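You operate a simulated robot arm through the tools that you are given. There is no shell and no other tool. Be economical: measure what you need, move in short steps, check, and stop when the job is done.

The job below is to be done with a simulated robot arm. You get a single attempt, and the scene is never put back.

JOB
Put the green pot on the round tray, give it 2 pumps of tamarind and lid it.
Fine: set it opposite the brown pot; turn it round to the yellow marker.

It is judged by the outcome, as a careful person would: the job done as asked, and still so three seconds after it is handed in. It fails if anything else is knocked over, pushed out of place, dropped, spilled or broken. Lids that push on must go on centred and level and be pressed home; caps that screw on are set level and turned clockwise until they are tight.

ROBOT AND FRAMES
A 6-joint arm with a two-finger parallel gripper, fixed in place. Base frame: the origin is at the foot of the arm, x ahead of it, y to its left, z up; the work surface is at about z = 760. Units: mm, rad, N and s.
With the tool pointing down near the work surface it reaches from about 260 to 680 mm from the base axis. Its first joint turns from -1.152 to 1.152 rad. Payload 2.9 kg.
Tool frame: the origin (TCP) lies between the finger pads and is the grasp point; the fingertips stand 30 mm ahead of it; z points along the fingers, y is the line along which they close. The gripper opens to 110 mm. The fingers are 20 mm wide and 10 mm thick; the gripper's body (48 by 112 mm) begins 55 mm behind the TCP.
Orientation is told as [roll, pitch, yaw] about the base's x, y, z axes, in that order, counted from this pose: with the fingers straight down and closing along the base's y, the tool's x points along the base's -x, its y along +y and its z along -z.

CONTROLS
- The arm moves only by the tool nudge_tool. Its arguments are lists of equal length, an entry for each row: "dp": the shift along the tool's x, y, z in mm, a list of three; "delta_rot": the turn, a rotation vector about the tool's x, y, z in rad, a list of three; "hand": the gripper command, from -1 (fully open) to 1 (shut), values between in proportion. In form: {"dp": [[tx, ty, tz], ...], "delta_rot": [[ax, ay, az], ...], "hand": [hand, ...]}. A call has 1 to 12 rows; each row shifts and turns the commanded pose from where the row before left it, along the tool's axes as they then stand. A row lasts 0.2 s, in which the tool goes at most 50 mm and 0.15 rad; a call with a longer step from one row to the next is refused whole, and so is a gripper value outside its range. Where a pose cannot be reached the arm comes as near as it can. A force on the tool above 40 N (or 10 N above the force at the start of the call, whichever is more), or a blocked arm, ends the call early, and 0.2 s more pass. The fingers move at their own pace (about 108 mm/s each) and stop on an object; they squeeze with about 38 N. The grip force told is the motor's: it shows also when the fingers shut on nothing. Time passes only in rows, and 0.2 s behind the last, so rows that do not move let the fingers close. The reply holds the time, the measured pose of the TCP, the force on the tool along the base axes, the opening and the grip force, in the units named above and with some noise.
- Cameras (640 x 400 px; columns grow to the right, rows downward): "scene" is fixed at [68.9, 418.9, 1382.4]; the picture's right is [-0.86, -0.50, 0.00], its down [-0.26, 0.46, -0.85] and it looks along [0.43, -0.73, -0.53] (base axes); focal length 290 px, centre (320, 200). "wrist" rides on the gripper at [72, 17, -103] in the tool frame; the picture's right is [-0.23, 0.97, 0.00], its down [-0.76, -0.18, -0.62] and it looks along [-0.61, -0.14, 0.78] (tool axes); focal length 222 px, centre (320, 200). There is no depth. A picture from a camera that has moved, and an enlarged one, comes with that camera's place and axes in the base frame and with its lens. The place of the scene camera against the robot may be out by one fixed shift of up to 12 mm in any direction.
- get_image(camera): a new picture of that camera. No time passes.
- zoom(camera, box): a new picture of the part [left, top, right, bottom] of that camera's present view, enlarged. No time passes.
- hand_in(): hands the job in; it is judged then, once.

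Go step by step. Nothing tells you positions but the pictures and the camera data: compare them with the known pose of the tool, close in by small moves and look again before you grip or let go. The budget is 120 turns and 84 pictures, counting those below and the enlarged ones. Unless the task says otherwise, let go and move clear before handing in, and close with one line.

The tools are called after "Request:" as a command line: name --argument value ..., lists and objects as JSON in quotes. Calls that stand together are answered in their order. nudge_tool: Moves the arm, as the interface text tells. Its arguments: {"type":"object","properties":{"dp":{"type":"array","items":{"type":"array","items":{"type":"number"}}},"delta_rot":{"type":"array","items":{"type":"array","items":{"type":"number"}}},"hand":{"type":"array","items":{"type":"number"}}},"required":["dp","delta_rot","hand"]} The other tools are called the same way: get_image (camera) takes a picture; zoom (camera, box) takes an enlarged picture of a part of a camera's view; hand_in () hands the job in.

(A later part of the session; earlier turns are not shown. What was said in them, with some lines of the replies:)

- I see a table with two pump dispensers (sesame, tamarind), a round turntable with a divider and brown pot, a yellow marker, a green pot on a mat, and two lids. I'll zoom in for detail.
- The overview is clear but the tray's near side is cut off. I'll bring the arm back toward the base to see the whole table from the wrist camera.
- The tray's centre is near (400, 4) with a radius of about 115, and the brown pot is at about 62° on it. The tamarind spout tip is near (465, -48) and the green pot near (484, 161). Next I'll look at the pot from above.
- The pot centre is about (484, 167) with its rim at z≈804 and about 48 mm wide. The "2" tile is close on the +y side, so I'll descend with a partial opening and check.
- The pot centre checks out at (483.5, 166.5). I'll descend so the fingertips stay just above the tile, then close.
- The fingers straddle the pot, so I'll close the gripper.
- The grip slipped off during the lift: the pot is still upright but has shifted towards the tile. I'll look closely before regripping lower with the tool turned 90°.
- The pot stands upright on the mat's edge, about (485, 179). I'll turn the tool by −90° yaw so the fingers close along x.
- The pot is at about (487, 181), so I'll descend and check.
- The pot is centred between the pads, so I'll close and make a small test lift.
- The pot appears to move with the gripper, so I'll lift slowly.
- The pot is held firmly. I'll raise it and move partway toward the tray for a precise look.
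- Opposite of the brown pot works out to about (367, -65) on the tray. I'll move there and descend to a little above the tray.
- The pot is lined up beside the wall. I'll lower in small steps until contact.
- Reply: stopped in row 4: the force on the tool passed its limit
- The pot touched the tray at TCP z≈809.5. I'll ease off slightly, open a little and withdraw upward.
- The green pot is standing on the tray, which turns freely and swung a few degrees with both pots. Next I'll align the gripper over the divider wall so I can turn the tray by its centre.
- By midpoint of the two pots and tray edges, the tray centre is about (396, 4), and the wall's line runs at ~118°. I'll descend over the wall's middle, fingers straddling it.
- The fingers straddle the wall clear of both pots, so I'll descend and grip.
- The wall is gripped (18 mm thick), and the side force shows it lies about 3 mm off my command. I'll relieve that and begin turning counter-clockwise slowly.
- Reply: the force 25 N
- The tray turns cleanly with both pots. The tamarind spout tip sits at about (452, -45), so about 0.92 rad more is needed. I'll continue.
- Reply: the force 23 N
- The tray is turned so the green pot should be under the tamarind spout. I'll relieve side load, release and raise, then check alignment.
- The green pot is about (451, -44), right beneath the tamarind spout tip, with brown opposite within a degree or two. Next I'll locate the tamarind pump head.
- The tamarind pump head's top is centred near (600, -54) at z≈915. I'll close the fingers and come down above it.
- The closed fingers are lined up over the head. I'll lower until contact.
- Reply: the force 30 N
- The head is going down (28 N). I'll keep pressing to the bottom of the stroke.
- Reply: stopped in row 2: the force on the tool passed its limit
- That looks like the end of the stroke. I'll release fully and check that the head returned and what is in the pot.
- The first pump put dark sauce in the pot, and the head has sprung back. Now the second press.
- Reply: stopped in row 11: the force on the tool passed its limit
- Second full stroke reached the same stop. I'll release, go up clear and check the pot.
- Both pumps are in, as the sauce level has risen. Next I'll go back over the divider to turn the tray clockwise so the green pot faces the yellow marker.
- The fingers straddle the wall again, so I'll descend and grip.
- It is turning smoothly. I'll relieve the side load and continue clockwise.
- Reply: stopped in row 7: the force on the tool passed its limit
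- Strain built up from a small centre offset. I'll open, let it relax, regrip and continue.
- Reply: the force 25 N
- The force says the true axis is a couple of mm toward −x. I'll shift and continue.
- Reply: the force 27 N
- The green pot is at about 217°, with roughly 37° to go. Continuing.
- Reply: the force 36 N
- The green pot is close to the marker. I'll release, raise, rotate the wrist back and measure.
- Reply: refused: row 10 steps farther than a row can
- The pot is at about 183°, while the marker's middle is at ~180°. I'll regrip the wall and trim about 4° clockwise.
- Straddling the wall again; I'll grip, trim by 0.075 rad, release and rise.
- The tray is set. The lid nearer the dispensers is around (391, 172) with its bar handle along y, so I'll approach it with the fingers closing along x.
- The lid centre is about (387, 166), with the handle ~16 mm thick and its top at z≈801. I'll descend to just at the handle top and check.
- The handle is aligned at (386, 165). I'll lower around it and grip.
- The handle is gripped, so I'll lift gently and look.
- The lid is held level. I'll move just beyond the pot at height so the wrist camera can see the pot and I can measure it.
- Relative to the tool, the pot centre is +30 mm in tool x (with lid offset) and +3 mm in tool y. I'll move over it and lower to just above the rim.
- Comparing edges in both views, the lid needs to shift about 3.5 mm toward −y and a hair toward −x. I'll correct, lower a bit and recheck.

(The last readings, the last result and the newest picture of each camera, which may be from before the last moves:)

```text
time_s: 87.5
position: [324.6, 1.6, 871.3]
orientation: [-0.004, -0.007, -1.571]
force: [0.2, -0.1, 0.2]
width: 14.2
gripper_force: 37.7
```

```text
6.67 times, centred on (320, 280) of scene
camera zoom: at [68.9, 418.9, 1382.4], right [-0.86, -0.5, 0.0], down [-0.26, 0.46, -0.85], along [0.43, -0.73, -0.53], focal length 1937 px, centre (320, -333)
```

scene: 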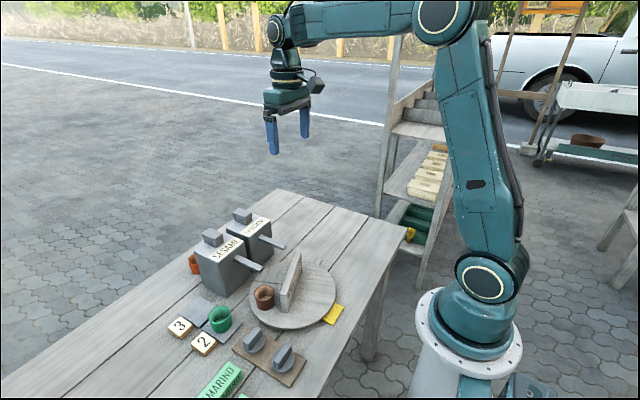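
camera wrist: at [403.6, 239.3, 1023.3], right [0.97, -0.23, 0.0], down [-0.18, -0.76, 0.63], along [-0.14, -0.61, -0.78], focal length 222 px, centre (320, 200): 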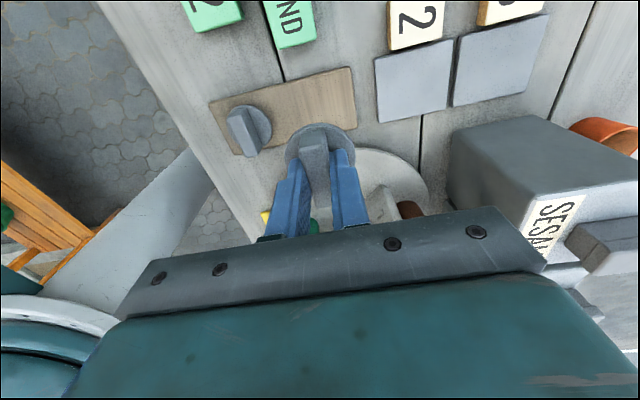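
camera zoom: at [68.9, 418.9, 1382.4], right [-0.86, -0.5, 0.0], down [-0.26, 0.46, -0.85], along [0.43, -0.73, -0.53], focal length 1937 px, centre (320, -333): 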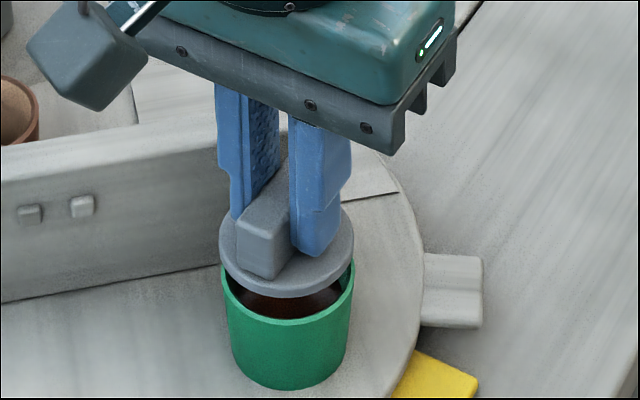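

The alignment looks close now. I'll lower in small steps, watching force.

Request:
nudge_tool --dp '[[-0.5, 0, 2], [0, 0, 2], [0, 0, 1.5], [0, 0, 1.5], [0, 0, 0]]' --delta_rot '[[0, 0, 0], [0, 0, 0], [0, 0, 0], [0, 0, 0], [0, 0, 0]]' --hand '[1, 1, 1, 1, 1]'

Request:
zoom --camera "wrist" --box '[240, 90, 400, 210]'

Request:
zoom --camera "scene" --box '[280, 250, 360, 310]'

```text
time_s: 88.7
position: [325.1, 1.0, 863.8]
orientation: [-0.003, -0.007, -1.571]
force: [-0.2, 0.3, -0.1]
width: 13.9
gripper_force: 37.7
```

```text
3.33 times, centred on (320, 150) of wrist
camera zoom: at [341.7, 74.5, 966.5], right [0.97, -0.23, 0.0], down [-0.18, -0.76, 0.63], along [-0.14, -0.61, -0.78], focal length 740 px, centre (320, 367)
```

zoom: 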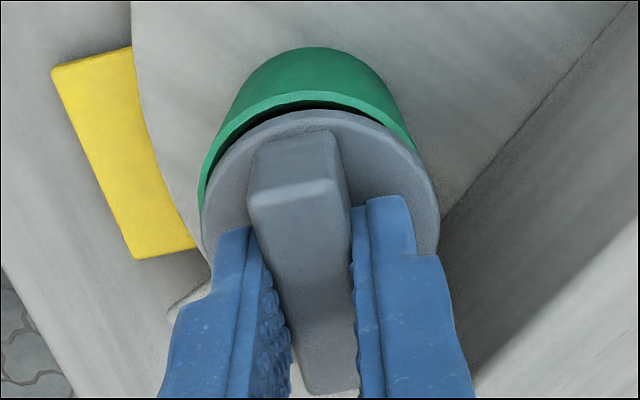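

```text
6.67 times, centred on (320, 280) of scene
camera zoom: at [68.9, 418.9, 1382.4], right [-0.86, -0.5, 0.0], down [-0.26, 0.46, -0.85], along [0.43, -0.73, -0.53], focal length 1937 px, centre (320, -333)
```

zoom: 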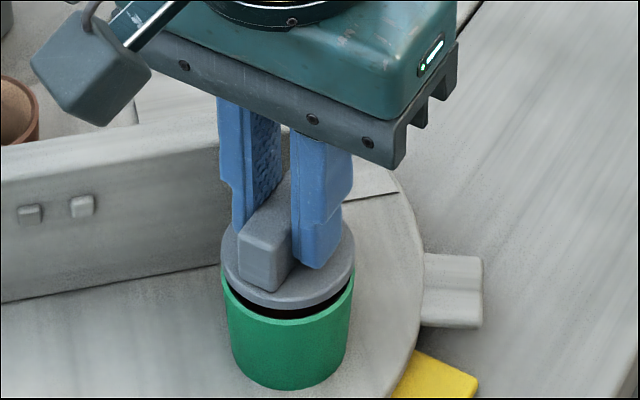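

The scene view shows lid and pot concentric, with about 6 mm of gap left. I'll make a 0.7 mm trim and lower to contact.

Request:
nudge_tool --dp '[[0.7, 0, 1.5], [0, 0, 1.5], [0, 0, 1], [0, 0, 1], [0, 0, 1], [0, 0, 0]]' --delta_rot '[[0, 0, 0], [0, 0, 0], [0, 0, 0], [0, 0, 0], [0, 0, 0], [0, 0, 0]]' --hand '[1, 1, 1, 1, 1, 1]'

Request:
zoom --camera "wrist" --box '[240, 90, 400, 210]'

```text
time_s: 90.1
position: [325.2, 0.2, 858.2]
orientation: [-0.003, -0.006, -1.571]
force: [-2.3, 0.0, 16.6]
width: 14.3
gripper_force: 37.7
```

```text
3.33 times, centred on (320, 150) of wrist
camera zoom: at [341.9, 75.1, 960.8], right [0.97, -0.23, 0.0], down [-0.18, -0.76, 0.63], along [-0.14, -0.61, -0.78], focal length 740 px, centre (320, 367)
```

zoom: 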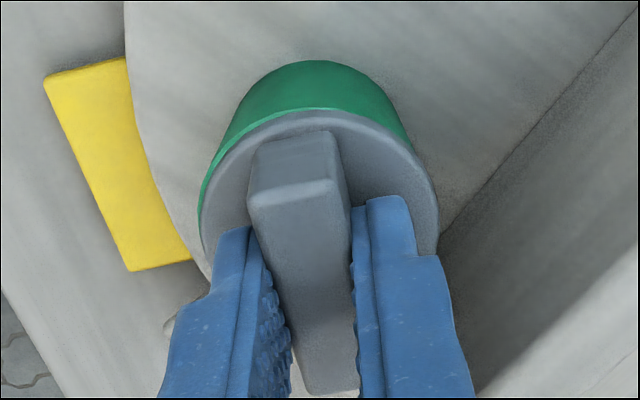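

Contact at about 16 N. The lid seems ~1 mm too far toward +x, so I'll lift slightly, trim and press down.

Request:
nudge_tool --dp '[[0, 0, -3], [0, -0.8, 0], [0, 0, 1.5], [0, 0, 1], [0, 0, 1], [0, 0, 1], [0, 0, 1], [0, 0, 0]]' --delta_rot '[[0, 0, 0], [0, 0, 0], [0, 0, 0], [0, 0, 0], [0, 0, 0], [0, 0, 0], [0, 0, 0], [0, 0, 0]]' --hand '[1, 1, 1, 1, 1, 1, 1, 1]'

Request:
zoom --camera "scene" --box '[280, 250, 360, 310]'

```text
time_s: 91.9
position: [323.7, 0.4, 855.7]
orientation: [-0.002, -0.006, -1.571]
force: [-1.4, 0.2, 33.2]
width: 14.0
gripper_force: 37.9
```

```text
6.67 times, centred on (320, 280) of scene
camera zoom: at [68.5, 418.9, 1382.4], right [-0.86, -0.5, 0.0], down [-0.26, 0.46, -0.85], along [0.43, -0.73, -0.53], focal length 1937 px, centre (320, -333)
```

zoom: 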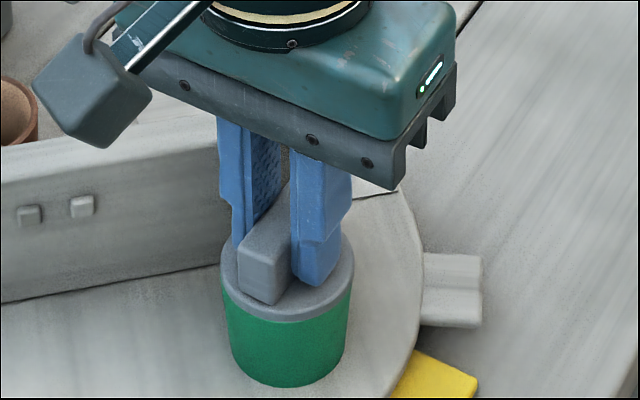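

The lid looks nearly home. I'll press a little harder until the force limit.

Request:
nudge_tool --dp '[[0, 0, 1], [0, 0, 1], [0, 0, 1], [0, 0, 1]]' --delta_rot '[[0, 0, 0], [0, 0, 0], [0, 0, 0], [0, 0, 0]]' --hand '[1, 1, 1, 1]'

```text
time_s: 92.5
position: [323.8, 1.6, 854.8]
orientation: [0.0, -0.005, -1.571]
force: [-2.7, -0.1, 14.3]
width: 14.3
gripper_force: 37.6
stopped in row 2: the force on the tool passed its limit (the readings are from after the stop); the commanded pose is now the measured one
```

Force limit reached. I'll release the handle, go up, and check that the lid sits level.

Request:
nudge_tool --dp '[[0, 0, 0], [0, 0, 0], [0, 0, 0], [0, 0, -10], [0, 0, -20], [0, 0, -30], [0, 0, -20], [0, 0, 0]]' --delta_rot '[[0, 0, 0], [0, 0, 0], [0, 0, 0], [0, 0, 0], [0, 0, 0], [0, 0, 0], [0, 0, 0], [0, 0, 0]]' --hand '[0.6, 0.4, 0.4, 0.4, 0.4, 0.4, 1, 1]'

Request:
zoom --camera "scene" --box '[280, 240, 360, 300]'

Request:
zoom --camera "wrist" --box '[220, 40, 420, 190]'

```text
time_s: 94.3
position: [323.6, 1.6, 933.4]
orientation: [-0.002, -0.004, -1.571]
force: [0.5, -0.1, -0.1]
width: 0.0
gripper_force: 37.9
```

```text
6.67 times, centred on (320, 270) of scene
camera zoom: at [68.9, 418.9, 1382.4], right [-0.86, -0.5, 0.0], down [-0.26, 0.46, -0.85], along [0.43, -0.73, -0.53], focal length 1937 px, centre (320, -267)
```

zoom: 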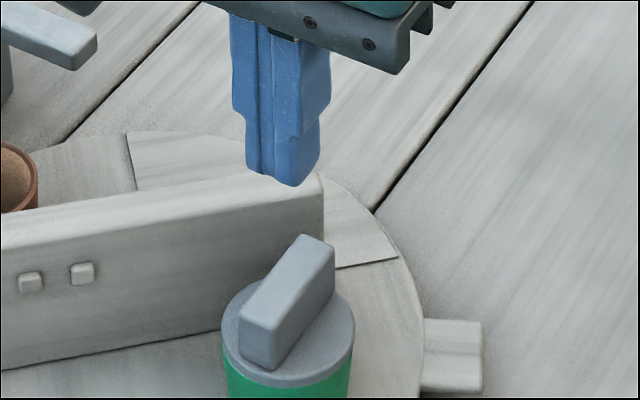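

```text
2.67 times, centred on (320, 115) of wrist
camera zoom: at [341.6, 75.6, 1036.9], right [0.97, -0.23, 0.0], down [-0.18, -0.76, 0.63], along [-0.14, -0.61, -0.78], focal length 592 px, centre (320, 427)
```

zoom: 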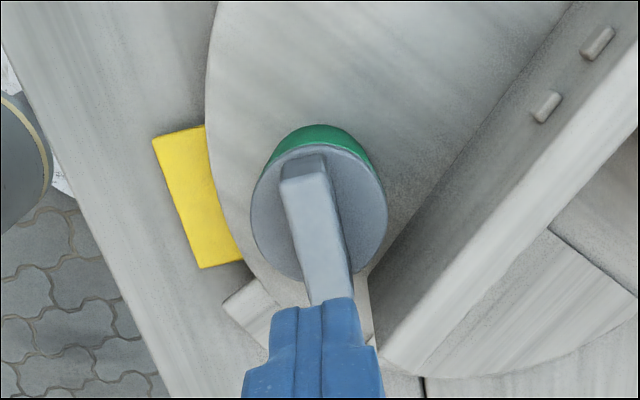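

The lid is on and looks centred and level. I'll press once more from directly above with closed fingers to make sure it's home.

Request:
nudge_tool --dp '[[-3, 0, 20], [0, 0, 20], [0, 0, 12], [0, 0, 4], [0, 0, 2], [0, 0, 2], [0, 0, 1.5], [0, 0, 1.5], [0, 0, 1.5], [0, 0, 1.5], [0, 0, 1.5], [0, 0, 1.5]]' --delta_rot '[[0, 0, 0], [0, 0, 0], [0, 0, 0], [0, 0, 0], [0, 0, 0], [0, 0, 0], [0, 0, 0], [0, 0, 0], [0, 0, 0], [0, 0, 0], [0, 0, 0], [0, 0, 0]]' --hand '[1, 1, 1, 1, 1, 1, 1, 1, 1, 1, 1, 1]'

```text
time_s: 95.5
position: [324.5, -2.4, 878.1]
orientation: [0.004, -0.005, -1.571]
force: [-4.4, 0.2, 18.8]
width: 0.1
gripper_force: 37.6
stopped in row 5: the force on the tool passed its limit (the readings are from after the stop); the commanded pose is now the measured one
```

Contact at the handle top. I'll press again gently to see whether it moves down any further.

Request:
nudge_tool --dp '[[0, 0, 0.7], [0, 0, 0.7], [0, 0, 0.7], [0, 0, 0.7], [0, 0, 0.7], [0, 0, 0.7], [0, 0, 0.7], [0, 0, 0.7]]' --delta_rot '[[0, 0, 0], [0, 0, 0], [0, 0, 0], [0, 0, 0], [0, 0, 0], [0, 0, 0], [0, 0, 0], [0, 0, 0]]' --hand '[1, 1, 1, 1, 1, 1, 1, 1]'

Request:
nudge_tool --dp '[[0, 0, -10], [0, 0, -30], [0, 0, -40], [0, 0, -40], [0, 0, 0]]' --delta_rot '[[0, 0, 0], [0, 0, 0], [0, 0, 0], [0, 0, 0], [0, 0, 0]]' --hand '[1, 1, 1, 1, 1]'

Request:
zoom --camera "scene" --box '[290, 240, 350, 310]'

```text
time_s: 96.0
position: [327.2, -0.8, 879.9]
orientation: [0.007, -0.005, -1.57]
force: [-5.3, 0.1, 18.8]
width: 0.0
gripper_force: 37.9
stopped in row 2: the force on the tool passed its limit (the readings are from after the stop); the commanded pose is now the measured one
```

```text
time_s: 97.2
position: [326.4, -1.4, 998.5]
orientation: [0.007, -0.005, -1.572]
force: [0.2, -0.1, -0.8]
width: 0.2
gripper_force: 37.7
```

```text
5.71 times, centred on (320, 275) of scene
camera zoom: at [68.9, 418.9, 1382.4], right [-0.86, -0.5, 0.0], down [-0.26, 0.46, -0.85], along [0.43, -0.73, -0.53], focal length 1660 px, centre (320, -229)
```

zoom: 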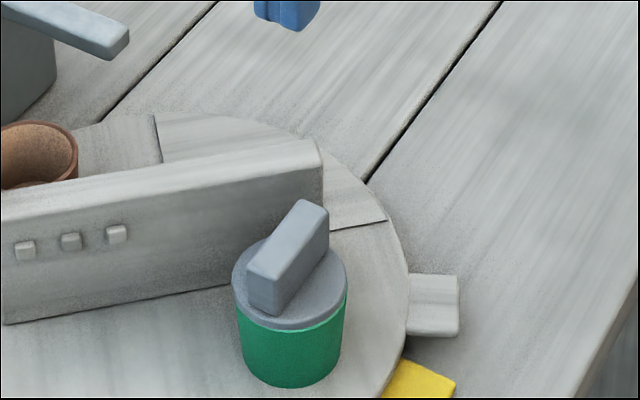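

The lid did not move further, so it's hard seated. One closer look to verify it is level.

Request:
zoom --camera "scene" --box '[305, 268, 345, 300]'

Request:
get_image --camera "wrist"

```text
12.50 times, centred on (325, 284) of scene
camera zoom: at [68.9, 418.9, 1382.4], right [-0.86, -0.5, 0.0], down [-0.26, 0.46, -0.85], along [0.43, -0.73, -0.53], focal length 3632 px, centre (258, -850)
```

zoom: 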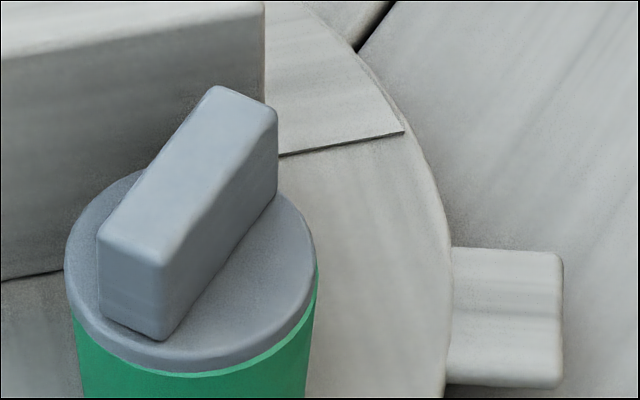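

```text
3 pictures are left
camera wrist: at [342.0, 72.7, 1101.4], right [0.97, -0.23, 0.01], down [-0.18, -0.76, 0.63], along [-0.14, -0.61, -0.78], focal length 222 px, centre (320, 200)
```

wrist: 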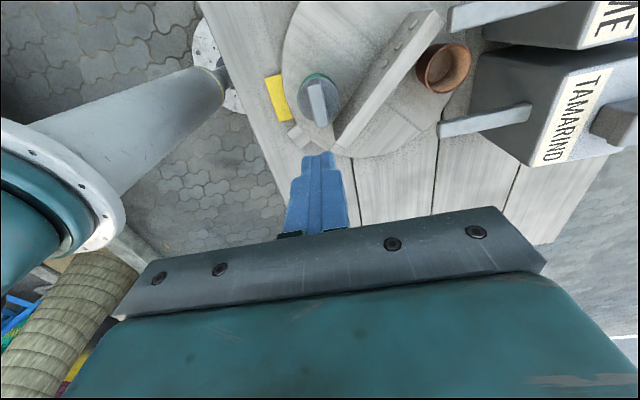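

The lid is on level and against its stop. The green pot faces the yellow marker opposite the brown pot, and the arm is clear, so I'm handing in.

Request:
hand_in

```text
The job is handed in.
```

The green pot is on the round tray opposite the brown pot, turned to the yellow marker, with two pumps of tamarind in it and its lid pressed on level. My first grip slipped and slid the pot about 13 mm across its mat; nothing tipped or spilled.
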